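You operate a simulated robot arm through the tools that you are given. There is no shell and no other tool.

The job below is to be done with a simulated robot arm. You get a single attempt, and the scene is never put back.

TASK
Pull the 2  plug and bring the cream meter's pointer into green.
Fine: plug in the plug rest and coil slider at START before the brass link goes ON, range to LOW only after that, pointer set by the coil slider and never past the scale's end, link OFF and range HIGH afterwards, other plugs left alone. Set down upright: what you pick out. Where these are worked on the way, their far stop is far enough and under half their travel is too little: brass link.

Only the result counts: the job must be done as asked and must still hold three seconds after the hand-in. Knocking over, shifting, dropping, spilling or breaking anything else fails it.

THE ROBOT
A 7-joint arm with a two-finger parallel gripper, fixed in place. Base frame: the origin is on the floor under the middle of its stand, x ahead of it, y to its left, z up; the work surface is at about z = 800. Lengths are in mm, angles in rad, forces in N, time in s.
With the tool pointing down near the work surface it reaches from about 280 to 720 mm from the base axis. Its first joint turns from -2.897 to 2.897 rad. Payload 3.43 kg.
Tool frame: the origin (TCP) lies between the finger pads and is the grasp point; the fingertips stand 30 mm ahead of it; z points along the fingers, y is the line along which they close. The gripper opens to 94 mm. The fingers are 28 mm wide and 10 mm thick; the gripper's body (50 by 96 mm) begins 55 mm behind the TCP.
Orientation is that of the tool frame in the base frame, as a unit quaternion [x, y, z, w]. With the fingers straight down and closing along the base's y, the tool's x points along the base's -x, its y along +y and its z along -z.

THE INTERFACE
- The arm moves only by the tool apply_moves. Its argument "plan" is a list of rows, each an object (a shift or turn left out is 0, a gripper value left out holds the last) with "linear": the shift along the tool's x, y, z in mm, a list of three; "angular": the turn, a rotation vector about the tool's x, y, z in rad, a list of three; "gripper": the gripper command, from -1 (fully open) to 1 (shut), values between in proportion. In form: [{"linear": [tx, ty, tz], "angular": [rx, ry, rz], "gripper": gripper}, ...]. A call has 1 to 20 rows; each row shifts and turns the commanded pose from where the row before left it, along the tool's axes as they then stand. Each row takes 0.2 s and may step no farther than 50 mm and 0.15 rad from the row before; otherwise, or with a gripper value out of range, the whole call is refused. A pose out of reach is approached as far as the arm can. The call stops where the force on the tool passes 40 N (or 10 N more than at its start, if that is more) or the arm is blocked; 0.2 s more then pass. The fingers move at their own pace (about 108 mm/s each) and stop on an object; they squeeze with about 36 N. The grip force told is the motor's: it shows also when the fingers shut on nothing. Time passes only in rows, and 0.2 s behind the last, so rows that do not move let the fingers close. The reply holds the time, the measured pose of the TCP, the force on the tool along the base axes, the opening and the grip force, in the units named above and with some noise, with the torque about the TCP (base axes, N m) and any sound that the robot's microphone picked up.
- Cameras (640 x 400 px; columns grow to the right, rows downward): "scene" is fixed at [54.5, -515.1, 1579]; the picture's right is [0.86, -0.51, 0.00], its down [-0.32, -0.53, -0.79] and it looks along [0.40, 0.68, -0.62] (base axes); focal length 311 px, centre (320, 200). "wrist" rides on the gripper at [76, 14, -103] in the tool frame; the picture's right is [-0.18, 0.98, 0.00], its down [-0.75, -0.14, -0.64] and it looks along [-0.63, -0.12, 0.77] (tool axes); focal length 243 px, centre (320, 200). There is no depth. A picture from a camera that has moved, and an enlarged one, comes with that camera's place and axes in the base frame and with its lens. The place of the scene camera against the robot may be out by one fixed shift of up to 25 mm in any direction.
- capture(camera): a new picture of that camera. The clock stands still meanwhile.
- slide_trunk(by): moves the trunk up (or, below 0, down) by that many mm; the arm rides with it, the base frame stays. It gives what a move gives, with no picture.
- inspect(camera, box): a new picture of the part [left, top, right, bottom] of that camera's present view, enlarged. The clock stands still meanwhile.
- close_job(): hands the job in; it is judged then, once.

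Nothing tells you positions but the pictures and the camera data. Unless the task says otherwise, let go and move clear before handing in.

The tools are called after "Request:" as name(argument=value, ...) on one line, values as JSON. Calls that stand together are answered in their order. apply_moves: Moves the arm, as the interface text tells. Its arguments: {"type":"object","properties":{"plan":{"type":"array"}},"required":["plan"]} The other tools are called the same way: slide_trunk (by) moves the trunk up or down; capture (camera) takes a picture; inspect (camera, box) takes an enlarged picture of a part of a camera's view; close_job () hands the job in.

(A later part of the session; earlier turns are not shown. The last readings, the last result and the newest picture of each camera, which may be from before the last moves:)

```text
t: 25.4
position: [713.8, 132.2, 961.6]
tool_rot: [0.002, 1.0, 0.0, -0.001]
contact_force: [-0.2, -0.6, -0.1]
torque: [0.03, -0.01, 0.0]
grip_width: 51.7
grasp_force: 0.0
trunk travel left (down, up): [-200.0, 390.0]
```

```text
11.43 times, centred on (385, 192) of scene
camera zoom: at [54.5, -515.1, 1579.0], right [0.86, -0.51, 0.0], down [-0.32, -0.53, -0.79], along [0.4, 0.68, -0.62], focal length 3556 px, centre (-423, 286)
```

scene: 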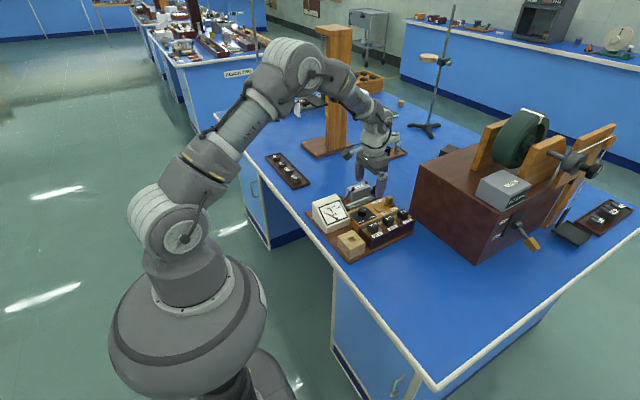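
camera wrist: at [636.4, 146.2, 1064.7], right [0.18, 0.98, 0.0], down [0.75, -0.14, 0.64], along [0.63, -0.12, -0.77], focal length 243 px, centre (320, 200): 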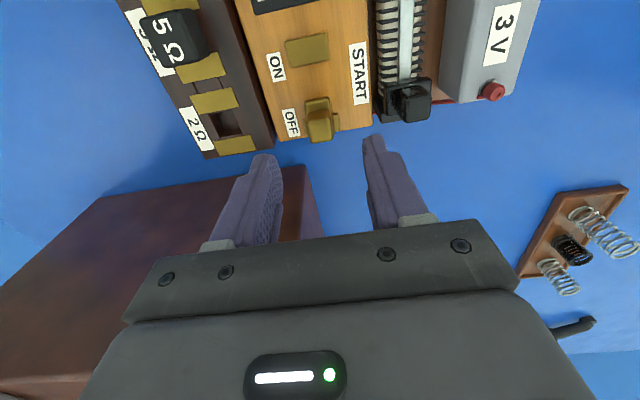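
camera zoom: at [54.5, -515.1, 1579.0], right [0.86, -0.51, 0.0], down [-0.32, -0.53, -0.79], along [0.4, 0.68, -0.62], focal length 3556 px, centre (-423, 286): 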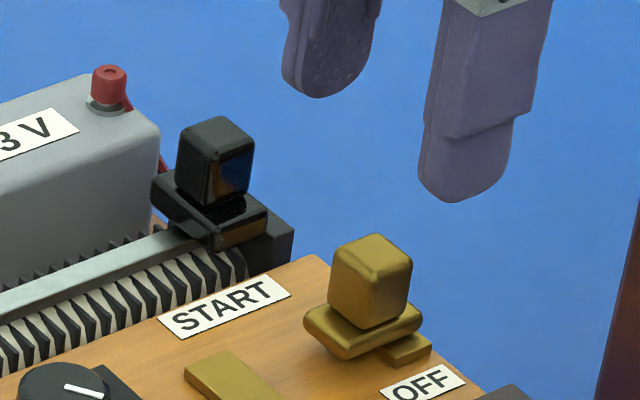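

The slider carriage sits against its START end block. Descending over the link knob to grip it near its base.

Request:
apply_moves(plan=[{"linear": [-0.8, 0.2, 25]}, {"linear": [0, 0, 20]}, {"linear": [0, 0, 10]}, {"linear": [0, 0, 0]}])

Request:
inspect(camera="scene", box=[365, 170, 415, 210])

Request:
capture(camera="wrist")

```text
t: 26.4
position: [712.8, 132.6, 906.6]
tool_rot: [0.001, 1.0, 0.0, -0.001]
contact_force: [-1.0, -0.6, -0.1]
torque: [0.03, 0.01, 0.0]
grip_width: 51.7
grasp_force: 0.0
trunk travel left (down, up): [-200.0, 390.0]
```

```text
10.00 times, centred on (390, 190) of scene
camera zoom: at [54.5, -515.1, 1579.0], right [0.86, -0.51, 0.0], down [-0.32, -0.53, -0.79], along [0.4, 0.68, -0.62], focal length 3112 px, centre (-380, 300)
```

zoom: 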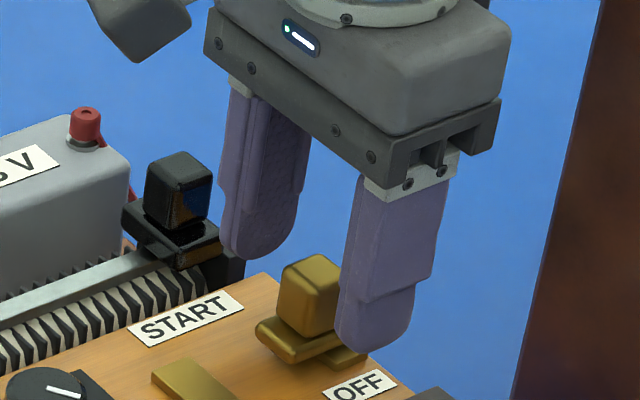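

```text
taken
camera wrist: at [636.8, 145.6, 1009.7], right [0.18, 0.98, 0.0], down [0.75, -0.14, 0.64], along [0.63, -0.12, -0.77], focal length 243 px, centre (320, 200)
```

wrist: 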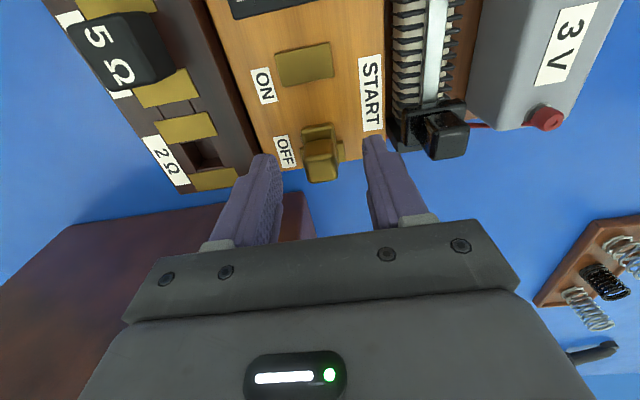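

Centred on the link knob. Lowering 3 mm, closing, and starting to slide it toward ON (−x) gently.

Request:
apply_moves(plan=[{"linear": [0, 0, 3]}, {"gripper": 1}, {"gripper": 1}, {"gripper": 1}])

Request:
inspect(camera="scene", box=[340, 170, 420, 230])

```text
t: 27.4
position: [713.8, 131.4, 904.3]
tool_rot: [0.001, 1.0, 0.001, 0.001]
contact_force: [0.1, -0.8, 1.0]
torque: [-0.06, 0.05, 0.08]
grip_width: 19.8
grasp_force: 44.7
trunk travel left (down, up): [-200.0, 390.0]
```

```text
6.67 times, centred on (380, 200) of scene
camera zoom: at [54.5, -515.1, 1579.0], right [0.86, -0.51, 0.0], down [-0.32, -0.53, -0.79], along [0.4, 0.68, -0.62], focal length 2075 px, centre (-80, 200)
```

zoom: 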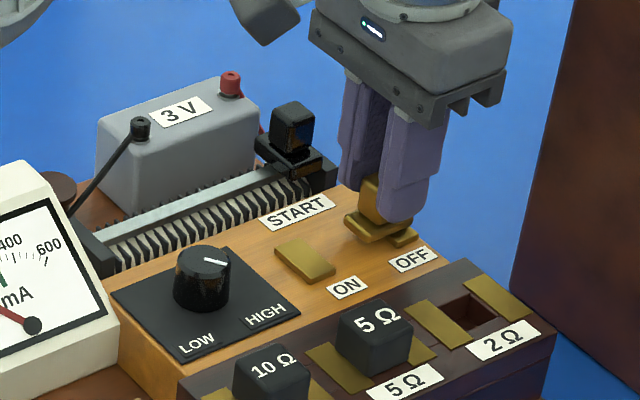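

Request:
apply_moves(plan=[{"linear": [2, 0, 0]}, {"linear": [3, 0, 0]}, {"linear": [3, 0, 0]}, {"linear": [4, 0, 0]}])

Request:
inspect(camera="scene", box=[340, 170, 420, 230])

```text
t: 28.4
position: [698.7, 132.1, 902.8]
tool_rot: [0.001, 1.0, 0.0, 0.0]
contact_force: [-1.2, 2.6, 1.0]
torque: [0.16, -0.95, -0.11]
grip_width: 19.7
grasp_force: 45.0
trunk travel left (down, up): [-200.0, 390.0]
```

```text
6.67 times, centred on (380, 200) of scene
camera zoom: at [54.5, -515.1, 1579.0], right [0.86, -0.51, 0.0], down [-0.32, -0.53, -0.79], along [0.4, 0.68, -0.62], focal length 2075 px, centre (-80, 200)
```

zoom: 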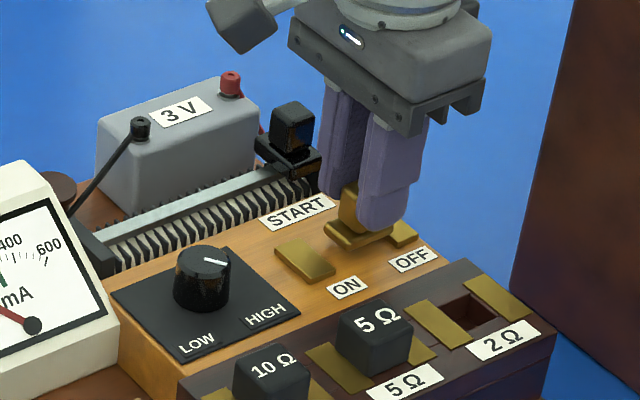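

It slides nicely along −x. Continuing toward ON.

Request:
apply_moves(plan=[{"linear": [4, 0, 0]}, {"linear": [4, 0, 0]}, {"linear": [4, 0, 0]}, {"linear": [4, 0, 0]}, {"linear": [4, 0, 0]}, {"linear": [4, 0, 0]}, {"linear": [4, 0, 0]}])

Request:
inspect(camera="scene", box=[310, 170, 420, 240])

```text
t: 30.0
position: [676.3, 133.2, 904.0]
tool_rot: [0.0, 1.0, 0.0, 0.001]
contact_force: [37.9, 6.1, 7.5]
torque: [0.03, -0.9, -0.01]
grip_width: 19.6
grasp_force: 45.0
trunk travel left (down, up): [-200.0, 390.0]
```

```text
5.71 times, centred on (365, 205) of scene
camera zoom: at [54.5, -515.1, 1579.0], right [0.86, -0.51, 0.0], down [-0.32, -0.53, -0.79], along [0.4, 0.68, -0.62], focal length 1778 px, centre (63, 171)
```

zoom: 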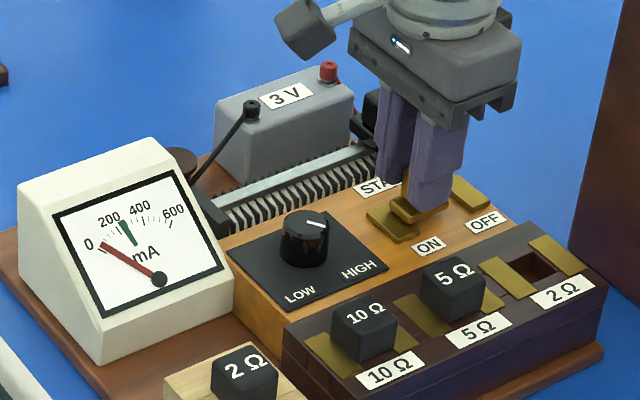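

The link hit its far stop (38 N) and the pointer has risen slightly. I'll ease the push, look at the meter, then release.

Request:
apply_moves(plan=[{"linear": [-3, 0, 0]}, {"linear": [0, 0, 0]}])

Request:
inspect(camera="scene", box=[305, 190, 355, 240])

Request:
inspect(camera="scene", box=[365, 180, 405, 220])

```text
t: 30.6
position: [675.9, 131.6, 902.7]
tool_rot: [0.0, 1.0, 0.0, 0.001]
contact_force: [24.8, 5.3, 10.6]
torque: [0.17, -1.56, 0.04]
grip_width: 19.9
grasp_force: 45.0
trunk travel left (down, up): [-200.0, 390.0]
```

```text
8.00 times, centred on (330, 215) of scene
camera zoom: at [54.5, -515.1, 1579.0], right [0.86, -0.51, 0.0], down [-0.32, -0.53, -0.79], along [0.4, 0.68, -0.62], focal length 2490 px, centre (240, 80)
```

zoom: 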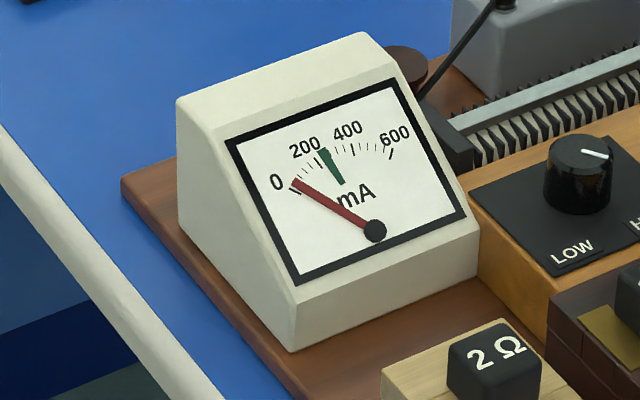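

```text
10.00 times, centred on (385, 200) of scene
camera zoom: at [54.5, -515.1, 1579.0], right [0.86, -0.51, 0.0], down [-0.32, -0.53, -0.79], along [0.4, 0.68, -0.62], focal length 3112 px, centre (-330, 200)
```

zoom: 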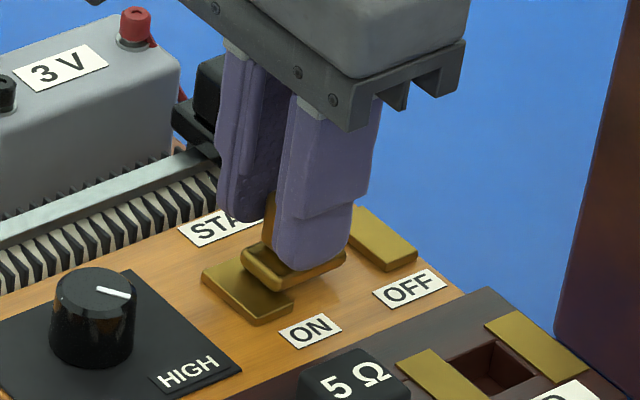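

Request:
apply_moves(plan=[{"linear": [-2, 0, 0]}, {"gripper": 0.3}, {"gripper": 0.1}, {"gripper": 0.0}, {"linear": [0, 0, -15]}, {"linear": [0, 0, -25]}, {"linear": [0, 0, -20]}, {"linear": [0, 0, 0]}])

Request:
inspect(camera="scene", box=[310, 170, 420, 240])

Request:
capture(camera="wrist")

```text
t: 32.4
position: [677.4, 131.5, 963.7]
tool_rot: [0.0, 1.0, 0.001, -0.001]
contact_force: [0.8, 0.5, 0.8]
torque: [0.01, 0.01, 0.0]
grip_width: 47.2
grasp_force: 0.1
trunk travel left (down, up): [-200.0, 390.0]
```

```text
5.71 times, centred on (365, 205) of scene
camera zoom: at [54.5, -515.1, 1579.0], right [0.86, -0.51, 0.0], down [-0.32, -0.53, -0.79], along [0.4, 0.68, -0.62], focal length 1778 px, centre (63, 171)
```

zoom: 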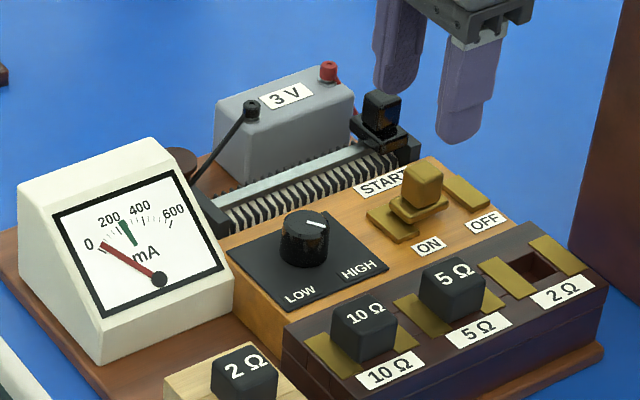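

```text
taken
camera wrist: at [600.6, 145.3, 1066.7], right [0.18, 0.98, 0.0], down [0.75, -0.14, 0.64], along [0.63, -0.12, -0.77], focal length 243 px, centre (320, 200)
```

wrist: 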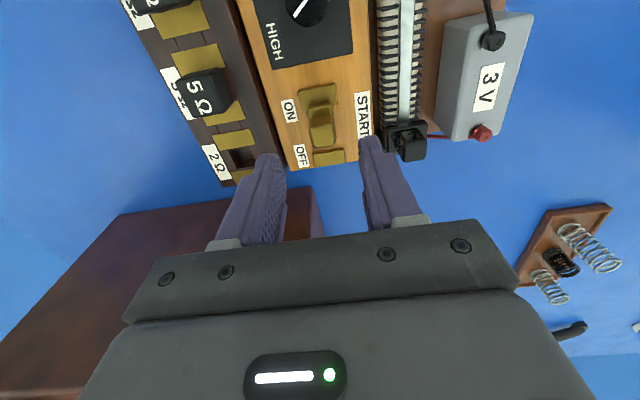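

The link is ON and the pointer has risen a little above 0 on HIGH. Next I'll go over to the range knob and locate it precisely.

Request:
apply_moves(plan=[{"linear": [38, 3, 0], "gripper": 0.05}, {"linear": [40, 2.8, 10]}, {"linear": [0, 0, 5]}, {"linear": [0, 0, 0]}])

Request:
capture(camera="wrist")

Request:
inspect(camera="wrist", box=[260, 60, 400, 180])

Request:
inspect(camera="scene", box=[330, 170, 410, 240])

```text
t: 33.4
position: [599.2, 136.7, 949.4]
tool_rot: [0.001, 1.0, 0.0, 0.0]
contact_force: [-0.2, -1.1, -0.4]
torque: [0.02, -0.02, 0.05]
grip_width: 44.8
grasp_force: 0.1
trunk travel left (down, up): [-200.0, 390.0]
```

```text
taken
camera wrist: at [522.8, 150.8, 1052.5], right [0.18, 0.98, 0.0], down [0.75, -0.14, 0.64], along [0.63, -0.12, -0.77], focal length 243 px, centre (320, 200)
```

wrist: 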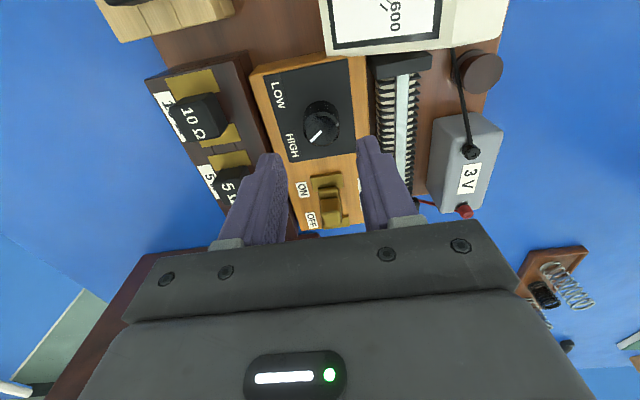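

```text
3.33 times, centred on (330, 120) of wrist
camera zoom: at [522.8, 150.8, 1052.5], right [0.18, 0.98, 0.0], down [0.75, -0.14, 0.64], along [0.63, -0.12, -0.77], focal length 809 px, centre (287, 467)
```

zoom: 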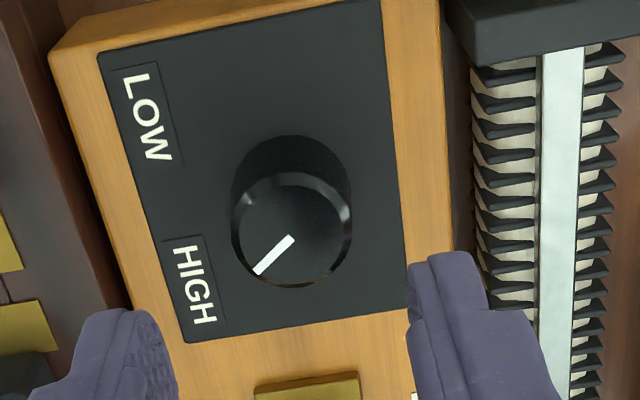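

```text
5.71 times, centred on (370, 205) of scene
camera zoom: at [54.5, -515.1, 1579.0], right [0.86, -0.51, 0.0], down [-0.32, -0.53, -0.79], along [0.4, 0.68, -0.62], focal length 1778 px, centre (34, 171)
```

zoom: 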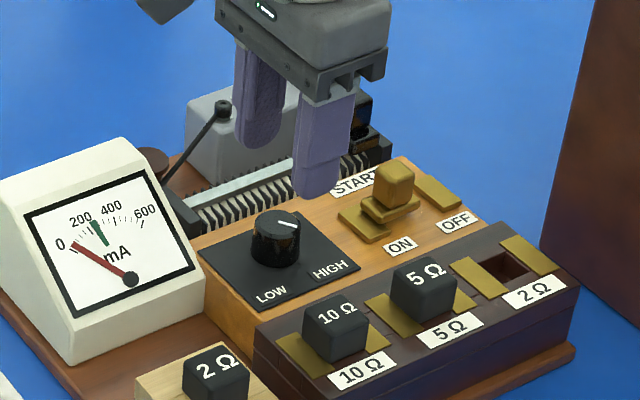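

Knob centre is about (595.3, 137.6), top z≈880, panel z≈855. I'll lower around it at yaw 0, then grip and turn toward LOW (clockwise from above).

Request:
apply_moves(plan=[{"linear": [3, 1.1, 20]}, {"linear": [0, 0, 20]}, {"linear": [0, 0, 12]}, {"linear": [0, 0, 4]}, {"linear": [0, 0, 0]}])

Request:
inspect(camera="scene", box=[335, 180, 395, 230])

Request:
capture(camera="wrist")

```text
t: 34.6
position: [595.2, 139.5, 892.5]
tool_rot: [0.001, 1.0, 0.001, 0.001]
contact_force: [0.4, 0.4, 1.0]
torque: [-0.02, -0.01, -0.03]
grip_width: 44.9
grasp_force: 0.1
trunk travel left (down, up): [-200.0, 390.0]
```

```text
8.00 times, centred on (365, 205) of scene
camera zoom: at [54.5, -515.1, 1579.0], right [0.86, -0.51, 0.0], down [-0.32, -0.53, -0.79], along [0.4, 0.68, -0.62], focal length 2490 px, centre (-40, 160)
```

zoom: 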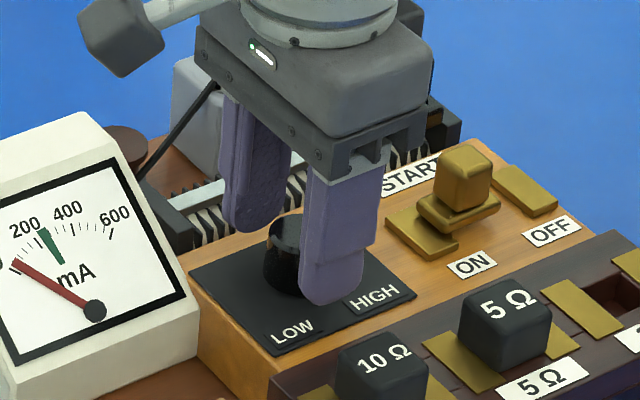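

```text
taken
camera wrist: at [518.7, 152.1, 995.5], right [0.19, 0.98, 0.0], down [0.75, -0.14, 0.64], along [0.63, -0.12, -0.77], focal length 243 px, centre (320, 200)
```

wrist: 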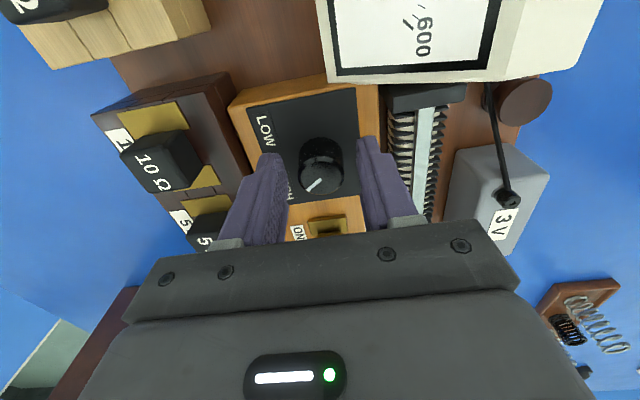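

Request:
apply_moves(plan=[{"gripper": 1}, {"gripper": 1}, {"gripper": 1}, {"angular": [0, 0, 0.1]}, {"angular": [0, 0, 0.1]}, {"angular": [0, 0, 0.1]}, {"angular": [0, 0, 0.1]}, {"angular": [0, 0, 0.1]}, {"angular": [0, 0, 0.1]}])

Request:
inspect(camera="scene", box=[310, 180, 390, 240])

Request:
capture(camera="wrist")

```text
t: 36.6
position: [597.1, 139.1, 892.2]
tool_rot: [0.295, 0.955, 0.001, -0.001]
contact_force: [0.5, 13.3, 2.1]
torque: [0.94, 1.13, 0.05]
grip_width: 29.2
grasp_force: 45.4
trunk travel left (down, up): [-200.0, 390.0]
```

```text
6.67 times, centred on (350, 210) of scene
camera zoom: at [54.5, -515.1, 1579.0], right [0.86, -0.51, 0.0], down [-0.32, -0.53, -0.79], along [0.4, 0.68, -0.62], focal length 2075 px, centre (120, 133)
```

zoom: 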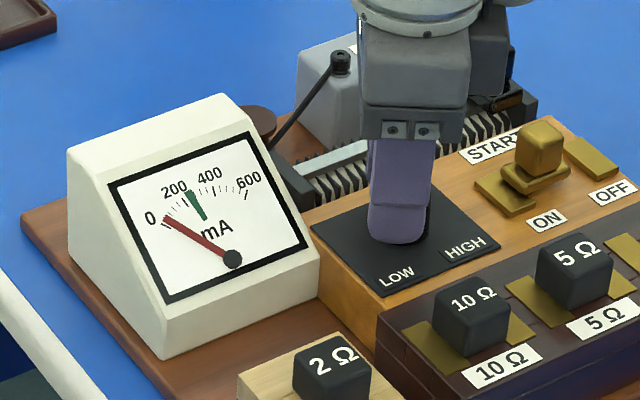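

```text
taken
camera wrist: at [540.9, 195.0, 995.5], right [0.71, 0.71, 0.0], down [0.54, -0.54, 0.64], along [0.45, -0.45, -0.77], focal length 243 px, centre (320, 200)
```

wrist: 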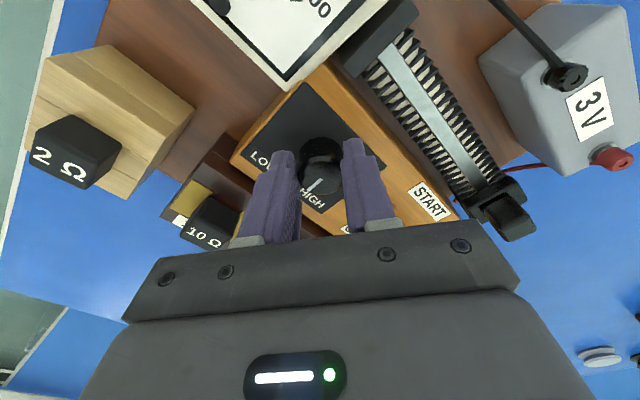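

Request:
inspect(camera="wrist", box=[240, 80, 400, 220])

```text
2.86 times, centred on (320, 150) of wrist
camera zoom: at [540.9, 195.0, 995.5], right [0.71, 0.71, 0.0], down [0.54, -0.54, 0.64], along [0.45, -0.45, -0.77], focal length 693 px, centre (320, 343)
```

zoom: 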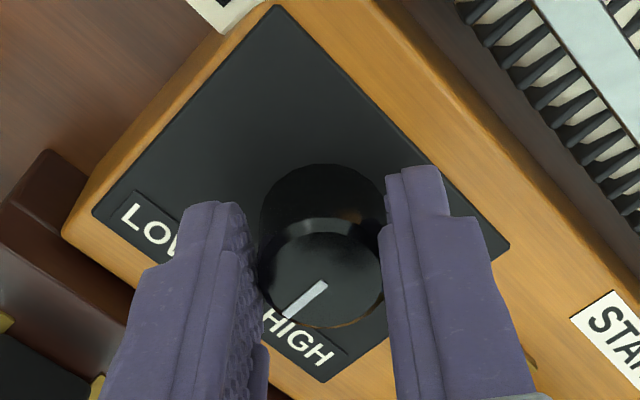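

The knob is turning with the gripper (mark now at about −79°). Continuing toward LOW.

Request:
apply_moves(plan=[{"angular": [0, 0, 0.1]}, {"angular": [0, 0, 0.1]}, {"angular": [0, 0, 0.1]}, {"angular": [0, 0, 0.1]}, {"angular": [0, 0, 0.1]}])

Request:
inspect(camera="wrist", box=[240, 80, 400, 220])

Request:
inspect(camera="scene", box=[310, 180, 390, 240])

```text
t: 37.8
position: [598.0, 143.1, 891.5]
tool_rot: [0.523, 0.852, 0.0, 0.001]
contact_force: [9.8, 30.5, 9.1]
torque: [1.4, 0.03, 0.11]
grip_width: 29.1
grasp_force: 44.6
trunk travel left (down, up): [-200.0, 390.0]
```

```text
2.86 times, centred on (320, 150) of wrist
camera zoom: at [575.5, 216.2, 995.4], right [0.96, 0.28, 0.0], down [0.21, -0.74, 0.64], along [0.18, -0.62, -0.77], focal length 693 px, centre (320, 343)
```

zoom: 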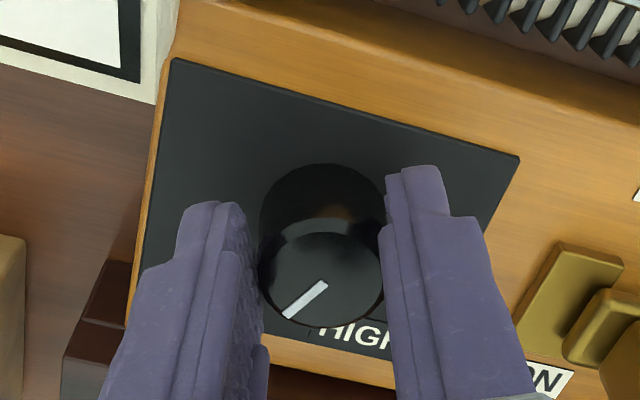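

```text
6.67 times, centred on (350, 210) of scene
camera zoom: at [54.5, -515.1, 1579.0], right [0.86, -0.51, 0.0], down [-0.32, -0.53, -0.79], along [0.4, 0.68, -0.62], focal length 2075 px, centre (120, 133)
```

zoom: 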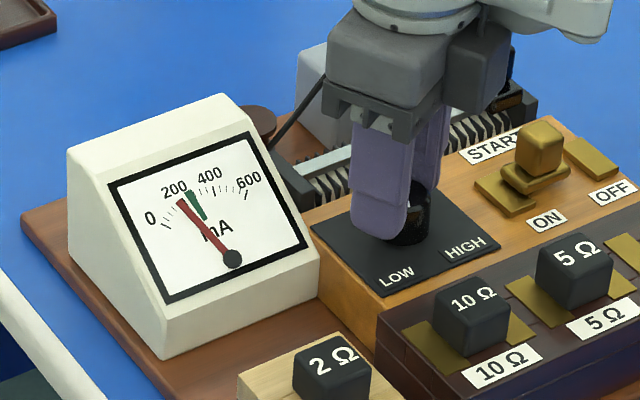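

The pointer jumped to about 200, so the range has gone LOW; the grip is loaded sideways though. I'll relieve the load, open, and recheck the knob position.

Request:
apply_moves(plan=[{"linear": [2.5, 3, 0]}, {"linear": [0, 0, 0]}])

Request:
apply_moves(plan=[{"gripper": 0.2}, {"gripper": 0.05}, {"linear": [0, 0, 0]}])

Request:
capture(camera="wrist")

Request:
inspect(camera="wrist", box=[240, 80, 400, 220])

Request:
inspect(camera="scene", box=[310, 180, 390, 240])

```text
t: 38.4
position: [598.0, 142.0, 890.6]
tool_rot: [0.523, 0.852, 0.0, 0.002]
contact_force: [7.4, 21.5, 16.6]
torque: [0.86, 0.23, 0.1]
grip_width: 29.0
grasp_force: 44.9
trunk travel left (down, up): [-200.0, 390.0]
```

```text
t: 39.2
position: [597.1, 142.4, 892.4]
tool_rot: [0.523, 0.852, -0.001, -0.001]
contact_force: [0.3, -0.2, 0.2]
torque: [0.02, 0.03, 0.0]
grip_width: 44.6
grasp_force: 0.0
trunk travel left (down, up): [-200.0, 390.0]
```

```text
taken
camera wrist: at [575.5, 215.5, 994.6], right [0.96, 0.28, 0.0], down [0.22, -0.74, 0.64], along [0.18, -0.62, -0.77], focal length 243 px, centre (320, 200)
```

wrist: 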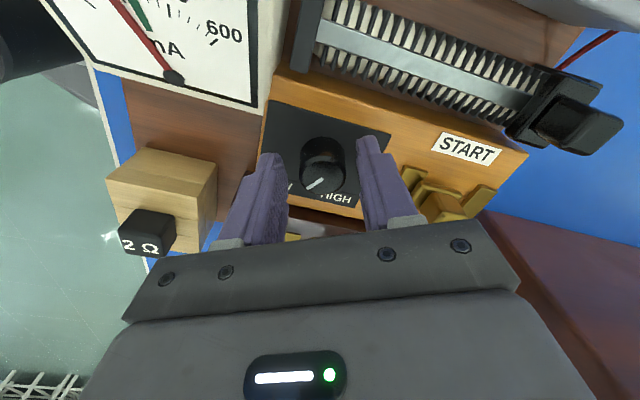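

```text
2.86 times, centred on (320, 150) of wrist
camera zoom: at [575.5, 215.5, 994.6], right [0.96, 0.28, 0.0], down [0.22, -0.74, 0.64], along [0.18, -0.62, -0.77], focal length 693 px, centre (320, 343)
```

zoom: 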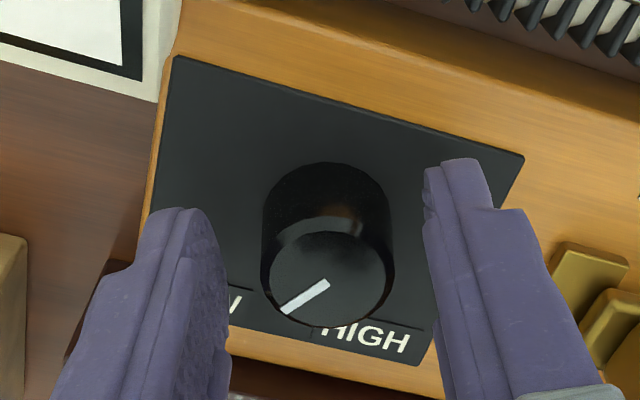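

```text
6.67 times, centred on (350, 210) of scene
camera zoom: at [54.5, -515.1, 1579.0], right [0.86, -0.51, 0.0], down [-0.32, -0.53, -0.79], along [0.4, 0.68, -0.62], focal length 2075 px, centre (120, 133)
```

zoom: 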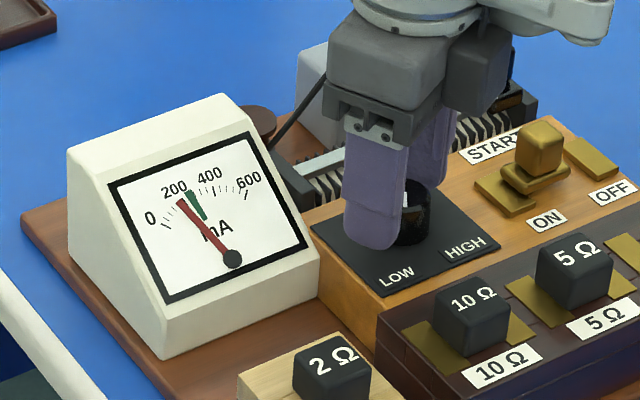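

Request:
apply_moves(plan=[{"linear": [0, 0, -20]}, {"linear": [0, 0, -30]}, {"linear": [0, 0, 0]}])

Request:
inspect(camera="scene", box=[340, 195, 390, 235])

Request:
capture(camera="wrist")

Request:
inspect(camera="wrist", box=[230, 60, 400, 180])

Request:
inspect(camera="scene", box=[305, 190, 355, 240])

```text
t: 40.0
position: [597.5, 141.3, 941.6]
tool_rot: [0.523, 0.852, -0.001, -0.001]
contact_force: [0.6, 0.1, 0.7]
torque: [-0.03, 0.0, -0.01]
grip_width: 44.6
grasp_force: 0.2
trunk travel left (down, up): [-200.0, 390.0]
```

```text
10.00 times, centred on (365, 215) of scene
camera zoom: at [54.5, -515.1, 1579.0], right [0.86, -0.51, 0.0], down [-0.32, -0.53, -0.79], along [0.4, 0.68, -0.62], focal length 3112 px, centre (-130, 50)
```

zoom: 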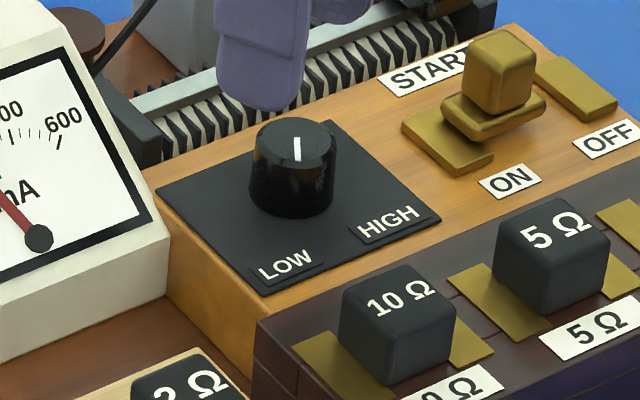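

```text
taken
camera wrist: at [575.6, 215.1, 1044.9], right [0.96, 0.28, 0.0], down [0.22, -0.74, 0.64], along [0.18, -0.62, -0.77], focal length 243 px, centre (320, 200)
```

wrist: 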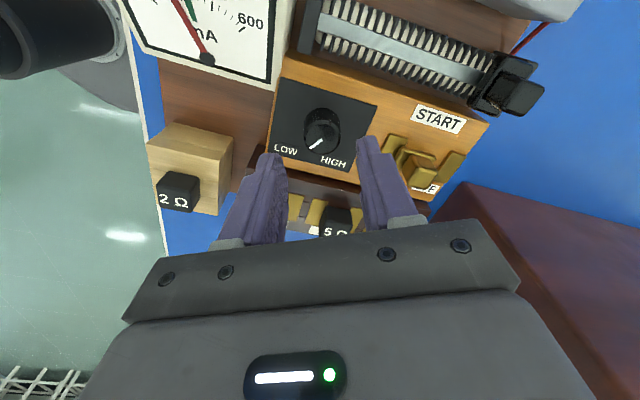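

```text
3.33 times, centred on (315, 120) of wrist
camera zoom: at [575.6, 215.1, 1044.9], right [0.96, 0.28, 0.0], down [0.22, -0.74, 0.64], along [0.18, -0.62, -0.77], focal length 809 px, centre (337, 467)
```

zoom: 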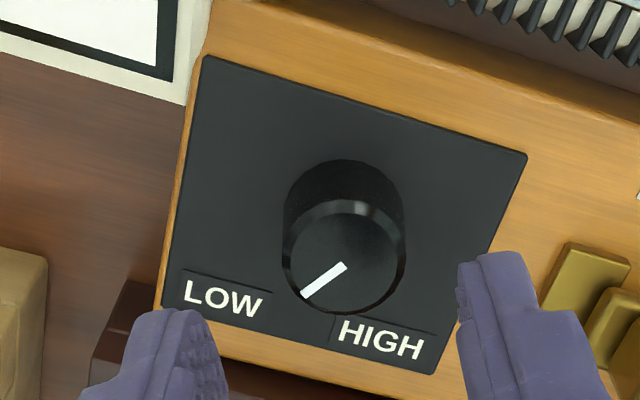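

```text
8.00 times, centred on (330, 215) of scene
camera zoom: at [54.5, -515.1, 1579.0], right [0.86, -0.51, 0.0], down [-0.32, -0.53, -0.79], along [0.4, 0.68, -0.62], focal length 2490 px, centre (240, 80)
```

zoom: 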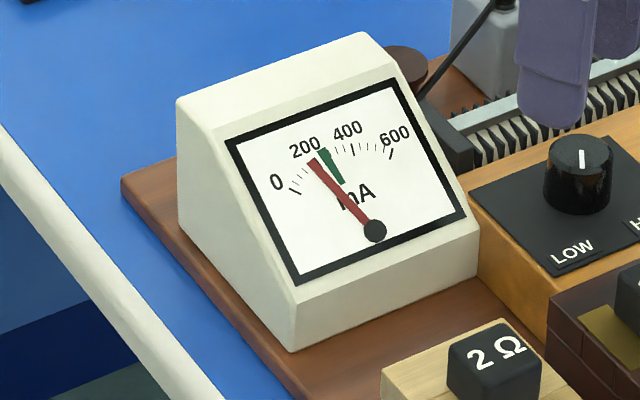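

The range is LOW with the mark at the LOW side and the pointer at about 200, just short of green. For the slider I'll turn the gripper to yaw −90° so the fingers close along x, clear of the battery, and move above the slider knob.

Request:
apply_moves(plan=[{"linear": [0, 0, -30]}, {"angular": [0, 0, 0.12]}, {"angular": [0, 0, 0.12]}, {"angular": [0, 0, 0.12]}, {"angular": [0, 0, 0.111]}, {"linear": [20, 36, 0]}, {"linear": [20, 36, 0]}, {"linear": [18, 35.5, 0]}, {"linear": [0, 0, 0]}])

Request:
capture(camera="wrist")

Request:
inspect(camera="scene", box=[340, 140, 420, 220])

```text
t: 42.0
position: [704.8, 200.6, 971.2]
tool_rot: [0.708, 0.706, -0.001, 0.0]
contact_force: [0.6, -0.5, -0.5]
torque: [0.0, 0.04, 0.02]
grip_width: 44.7
grasp_force: 0.0
trunk travel left (down, up): [-200.0, 390.0]
```

```text
taken
camera wrist: at [719.1, 276.5, 1073.8], right [0.98, -0.19, 0.0], down [-0.14, -0.75, 0.64], along [-0.12, -0.63, -0.77], focal length 243 px, centre (320, 200)
```

wrist: 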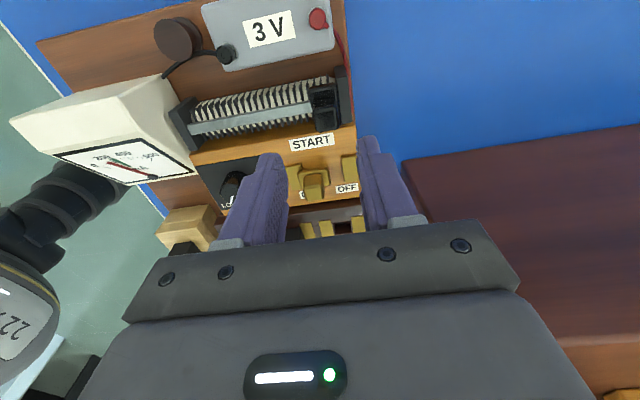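

```text
5.00 times, centred on (380, 180) of scene
camera zoom: at [54.5, -515.1, 1579.0], right [0.86, -0.51, 0.0], down [-0.32, -0.53, -0.79], along [0.4, 0.68, -0.62], focal length 1556 px, centre (20, 300)
```

zoom: 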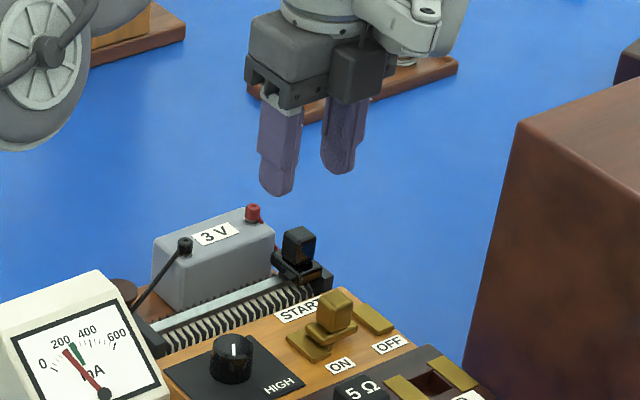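

Request:
inspect(camera="wrist", box=[270, 60, 390, 160])

Request:
inspect(camera="wrist", box=[40, 130, 200, 210])

```text
4.00 times, centred on (330, 110) of wrist
camera zoom: at [719.1, 276.5, 1073.8], right [0.98, -0.19, 0.0], down [-0.14, -0.75, 0.64], along [-0.12, -0.63, -0.77], focal length 970 px, centre (280, 560)
```

zoom: 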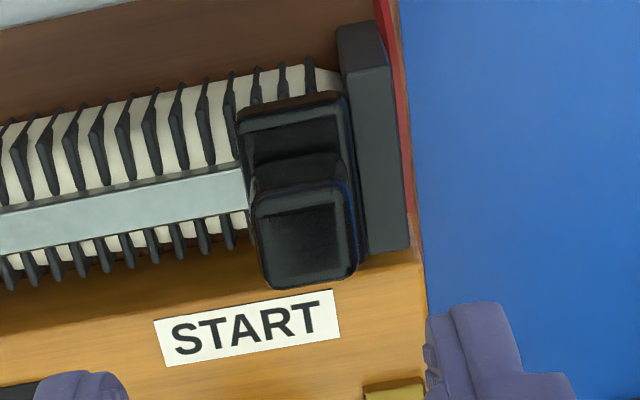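

```text
4.00 times, centred on (120, 170) of wrist
camera zoom: at [719.1, 276.5, 1073.8], right [0.98, -0.19, 0.0], down [-0.14, -0.75, 0.64], along [-0.12, -0.63, -0.77], focal length 970 px, centre (1120, 320)
```

zoom: 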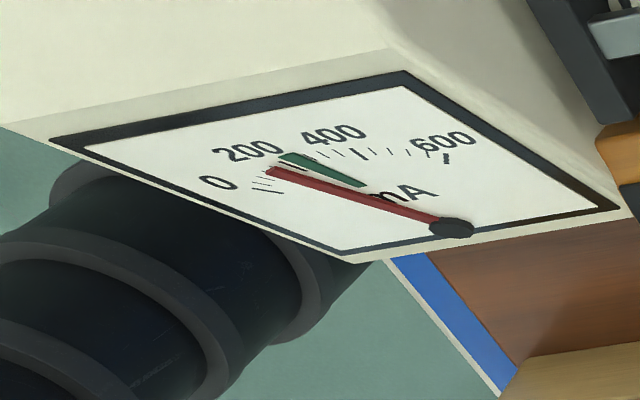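

The knob appears about 5 mm further in +x and 4 mm in +y than the gripper. I'll shift, descend partway and re-check.

Request:
apply_moves(plan=[{"linear": [4, 5, 15]}, {"linear": [0, 0, 20]}, {"linear": [0, 0, 0]}])

Request:
capture(camera="wrist")

Request:
inspect(camera="wrist", box=[260, 80, 400, 200])

Request:
inspect(camera="scene", box=[350, 150, 420, 210])

```text
t: 42.8
position: [701.5, 200.5, 936.2]
tool_rot: [0.707, 0.707, 0.0, 0.0]
contact_force: [0.2, 0.2, -0.3]
torque: [-0.03, 0.01, 0.01]
grip_width: 44.5
grasp_force: 0.0
out of reach, approached as far as the arm can: row 1
trunk travel left (down, up): [-200.0, 390.0]
```

```text
taken
camera wrist: at [716.4, 277.8, 1039.5], right [0.98, -0.19, 0.0], down [-0.14, -0.75, 0.64], along [-0.12, -0.63, -0.77], focal length 243 px, centre (320, 200)
```

wrist: 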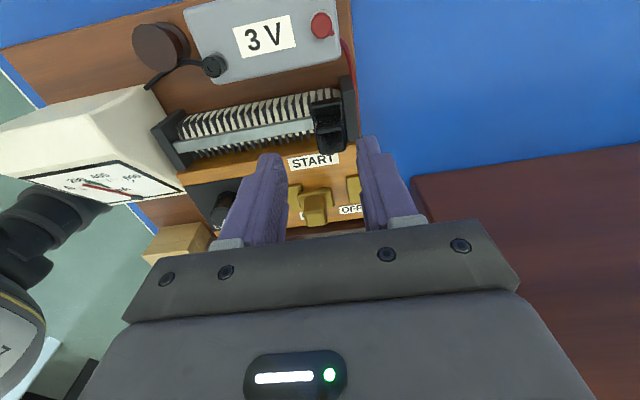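

```text
3.33 times, centred on (330, 140) of wrist
camera zoom: at [716.4, 277.8, 1039.5], right [0.98, -0.19, 0.0], down [-0.14, -0.75, 0.64], along [-0.12, -0.63, -0.77], focal length 809 px, centre (287, 400)
```

zoom: 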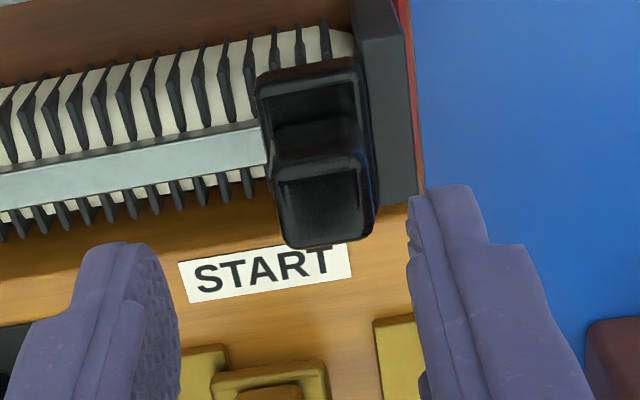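

```text
6.67 times, centred on (385, 180) of scene
camera zoom: at [54.5, -515.1, 1579.0], right [0.86, -0.51, 0.0], down [-0.32, -0.53, -0.79], along [0.4, 0.68, -0.62], focal length 2075 px, centre (-113, 333)
```

zoom: 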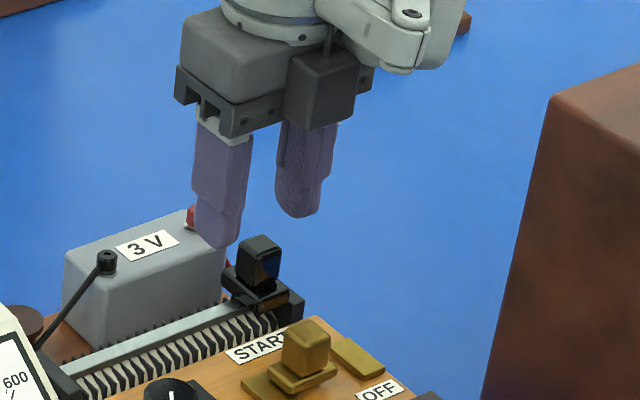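

The arm is at its reach limit there, but I don't need to grip centrally: with the fingers straddling the knob along x, the outer finger can push it toward −x. I'll open a bit more, shift back a little and descend.

Request:
apply_moves(plan=[{"linear": [2.5, -4.5, 0], "gripper": -0.17}, {"linear": [0, 0, 0]}])

Request:
capture(camera="wrist")

```text
t: 43.4
position: [697.1, 204.6, 936.6]
tool_rot: [0.708, 0.707, -0.001, 0.0]
contact_force: [-0.9, 0.0, 0.4]
torque: [-0.01, 0.0, 0.01]
grip_width: 55.0
grasp_force: 0.1
trunk travel left (down, up): [-200.0, 390.0]
```

```text
taken
camera wrist: at [711.4, 280.2, 1039.6], right [0.98, -0.19, 0.0], down [-0.14, -0.75, 0.64], along [-0.12, -0.63, -0.77], focal length 243 px, centre (320, 200)
```

wrist: 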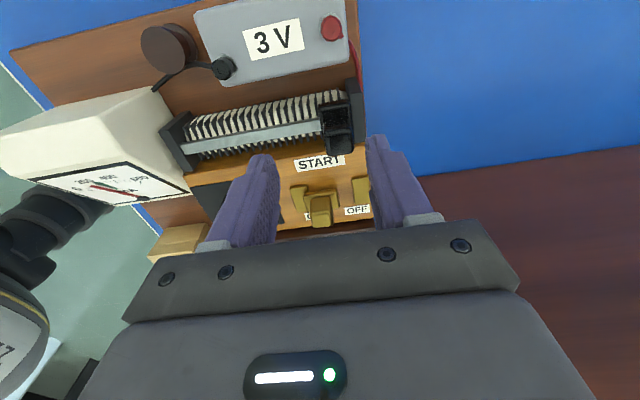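

Request:
apply_moves(plan=[{"linear": [0, 0, 10]}, {"linear": [0, 0, 10]}, {"linear": [0, 0, 6]}, {"linear": [0, 0, 0]}])

Request:
capture(camera="wrist")

Request:
inspect(camera="scene", box=[350, 150, 420, 210])

```text
t: 44.4
position: [697.9, 204.5, 910.2]
tool_rot: [0.708, 0.707, 0.0, 0.0]
contact_force: [0.5, 0.1, 0.1]
torque: [0.01, 0.0, 0.02]
grip_width: 54.7
grasp_force: 0.1
trunk travel left (down, up): [-200.0, 390.0]
```

```text
taken
camera wrist: at [712.3, 279.8, 1013.8], right [0.98, -0.19, 0.0], down [-0.14, -0.75, 0.64], along [-0.12, -0.63, -0.77], focal length 243 px, centre (320, 200)
```

wrist: 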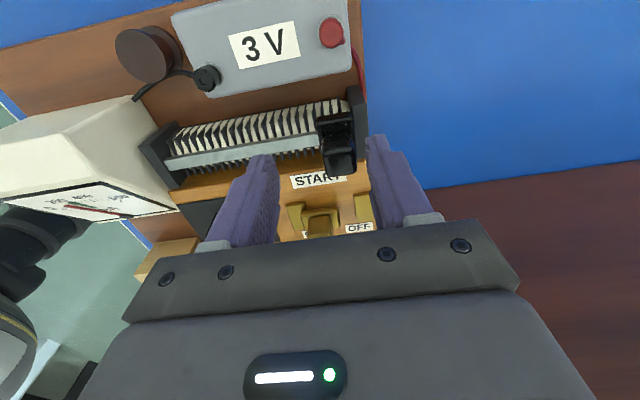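

```text
6.67 times, centred on (385, 180) of scene
camera zoom: at [54.5, -515.1, 1579.0], right [0.86, -0.51, 0.0], down [-0.32, -0.53, -0.79], along [0.4, 0.68, -0.62], focal length 2075 px, centre (-113, 333)
```

zoom: 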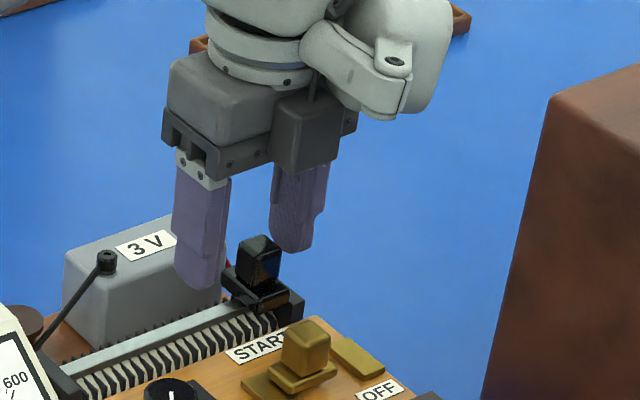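

Fingers straddle the slider knob. I'll lower 3.5 mm more and then draw −x in small steps, watching the pointer.

Request:
apply_moves(plan=[{"linear": [0, 0, 3.5]}, {"linear": [0, -3, 0]}, {"linear": [0, -3, 0]}, {"linear": [0, -2, 0]}, {"linear": [0, -2, 0]}])

Request:
inspect(camera="scene", box=[305, 190, 355, 240])

Request:
inspect(camera="scene", box=[345, 155, 415, 215])

Request:
capture(camera="wrist")

```text
t: 45.6
position: [687.5, 203.5, 908.2]
tool_rot: [0.708, 0.706, 0.001, 0.0]
contact_force: [1.0, 1.7, 0.3]
torque: [0.0, -0.03, 0.04]
grip_width: 55.4
grasp_force: 0.3
trunk travel left (down, up): [-200.0, 390.0]
```

```text
8.00 times, centred on (330, 215) of scene
camera zoom: at [54.5, -515.1, 1579.0], right [0.86, -0.51, 0.0], down [-0.32, -0.53, -0.79], along [0.4, 0.68, -0.62], focal length 2490 px, centre (240, 80)
```

zoom: 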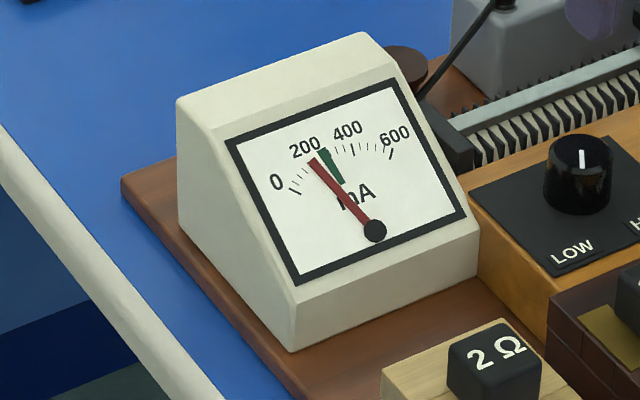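

```text
6.67 times, centred on (380, 185) of scene
camera zoom: at [54.5, -515.1, 1579.0], right [0.86, -0.51, 0.0], down [-0.32, -0.53, -0.79], along [0.4, 0.68, -0.62], focal length 2075 px, centre (-80, 300)
```

zoom: 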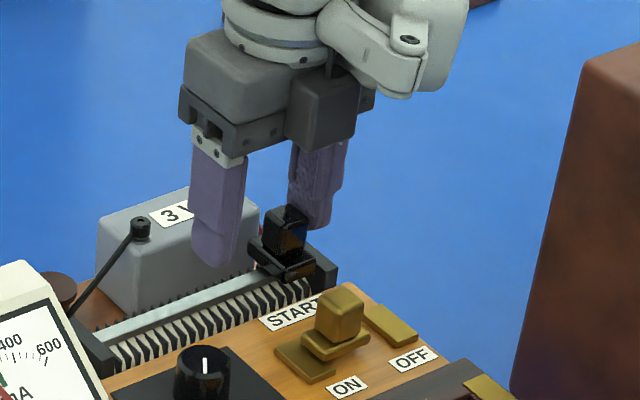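

```text
taken
camera wrist: at [701.6, 279.7, 1010.5], right [0.98, -0.19, 0.0], down [-0.14, -0.75, 0.64], along [-0.12, -0.63, -0.77], focal length 243 px, centre (320, 200)
```

wrist: 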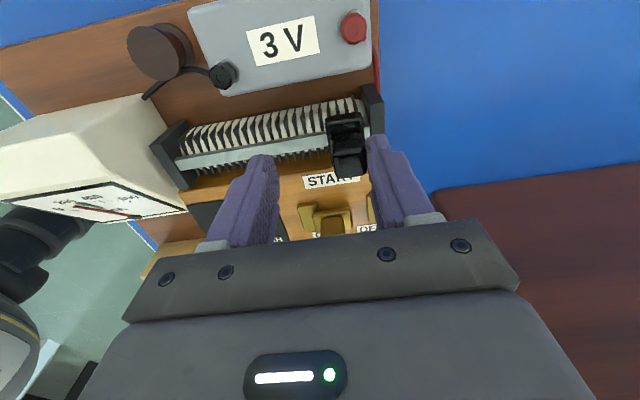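

Contact has just begun (pointer near 205). Continuing in small steps.

Request:
apply_moves(plan=[{"linear": [0, -2, 0]}, {"linear": [0, -2, 0]}, {"linear": [0, -2, 0]}, {"linear": [0, -2, 0]}])

Request:
inspect(camera="scene", box=[310, 190, 350, 230])

Request:
inspect(camera="scene", box=[345, 155, 415, 215])

```text
t: 46.6
position: [679.2, 204.6, 907.2]
tool_rot: [0.707, 0.707, -0.001, 0.001]
contact_force: [0.5, -0.9, -0.3]
torque: [0.02, -0.03, -0.01]
grip_width: 55.5
grasp_force: 0.8
trunk travel left (down, up): [-200.0, 390.0]
```

```text
10.00 times, centred on (330, 210) of scene
camera zoom: at [54.5, -515.1, 1579.0], right [0.86, -0.51, 0.0], down [-0.32, -0.53, -0.79], along [0.4, 0.68, -0.62], focal length 3112 px, centre (220, 100)
```

zoom: 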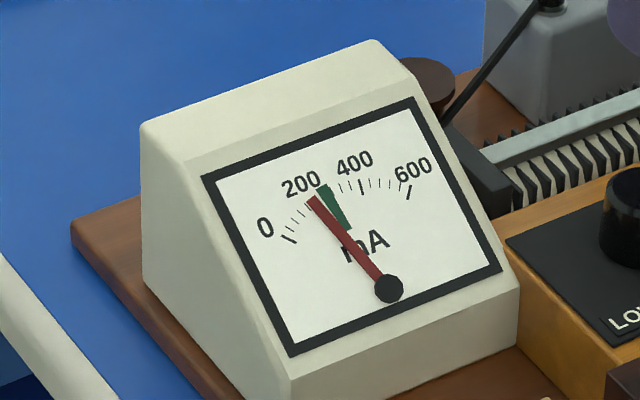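

```text
6.67 times, centred on (380, 185) of scene
camera zoom: at [54.5, -515.1, 1579.0], right [0.86, -0.51, 0.0], down [-0.32, -0.53, -0.79], along [0.4, 0.68, -0.62], focal length 2075 px, centre (-80, 300)
```

zoom: 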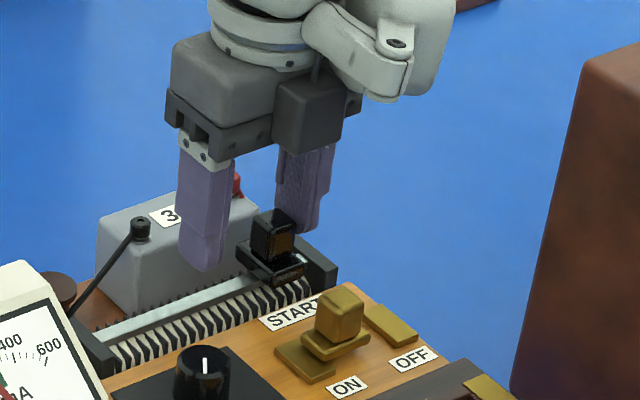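

Request:
apply_moves(plan=[{"linear": [0, -2.5, 0]}, {"linear": [0, -2.5, 0]}, {"linear": [0, -2.5, 0]}, {"linear": [0, -2.5, 0]}])

Request:
inspect(camera="scene", box=[315, 200, 345, 225])

```text
t: 47.6
position: [669.8, 204.2, 906.5]
tool_rot: [0.708, 0.707, 0.0, 0.0]
contact_force: [1.8, -0.3, 0.0]
torque: [-0.02, -0.04, -0.04]
grip_width: 55.4
grasp_force: 0.2
trunk travel left (down, up): [-200.0, 390.0]
```

```text
16.00 times, centred on (330, 212) of scene
camera zoom: at [54.5, -515.1, 1579.0], right [0.86, -0.51, 0.0], down [-0.32, -0.53, -0.79], along [0.4, 0.68, -0.62], focal length 4979 px, centre (160, 0)
```

zoom: 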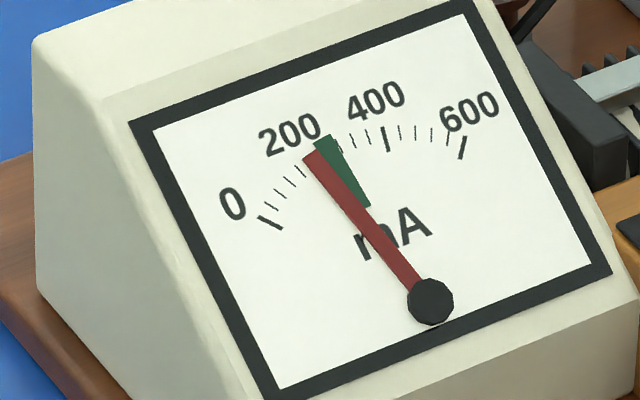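

The pointer is now at the lower edge of green. Continuing a little further.

Request:
apply_moves(plan=[{"linear": [0, -2, 0]}, {"linear": [0, -2, 0]}, {"linear": [0, -2, 0]}, {"linear": [0, 0, 0]}])

Request:
inspect(camera="scene", box=[315, 200, 345, 225])

```text
t: 48.6
position: [664.1, 204.0, 907.7]
tool_rot: [0.707, 0.707, 0.0, 0.0]
contact_force: [0.3, -0.1, 0.3]
torque: [0.01, -0.06, 0.0]
grip_width: 55.6
grasp_force: 0.7
trunk travel left (down, up): [-200.0, 390.0]
```

```text
16.00 times, centred on (330, 212) of scene
camera zoom: at [54.5, -515.1, 1579.0], right [0.86, -0.51, 0.0], down [-0.32, -0.53, -0.79], along [0.4, 0.68, -0.62], focal length 4979 px, centre (160, 0)
```

zoom: 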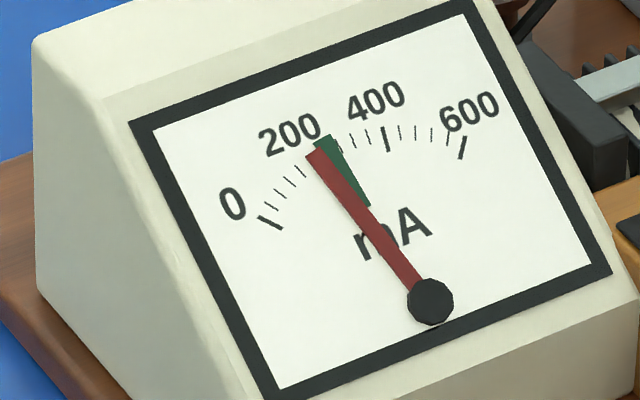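

The reading is about 228 mA by my dial geometry; green seems centred near 254. Moving on a few mm at a time.

Request:
apply_moves(plan=[{"linear": [0, -2, 0]}, {"linear": [0, -2, 0]}, {"linear": [0, -2, 0]}, {"linear": [0, -1, 0]}, {"linear": [0, 0, 0]}])

Request:
inspect(camera="scene", box=[315, 200, 345, 225])

```text
t: 49.8
position: [657.1, 203.6, 906.9]
tool_rot: [0.708, 0.706, 0.0, 0.0]
contact_force: [1.1, 0.4, 0.9]
torque: [0.01, -0.03, 0.0]
grip_width: 55.8
grasp_force: 0.4
trunk travel left (down, up): [-200.0, 390.0]
```

```text
16.00 times, centred on (330, 212) of scene
camera zoom: at [54.5, -515.1, 1579.0], right [0.86, -0.51, 0.0], down [-0.32, -0.53, -0.79], along [0.4, 0.68, -0.62], focal length 4979 px, centre (160, 0)
```

zoom: 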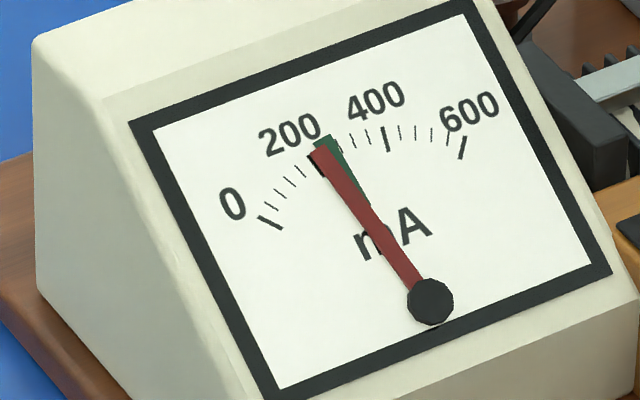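

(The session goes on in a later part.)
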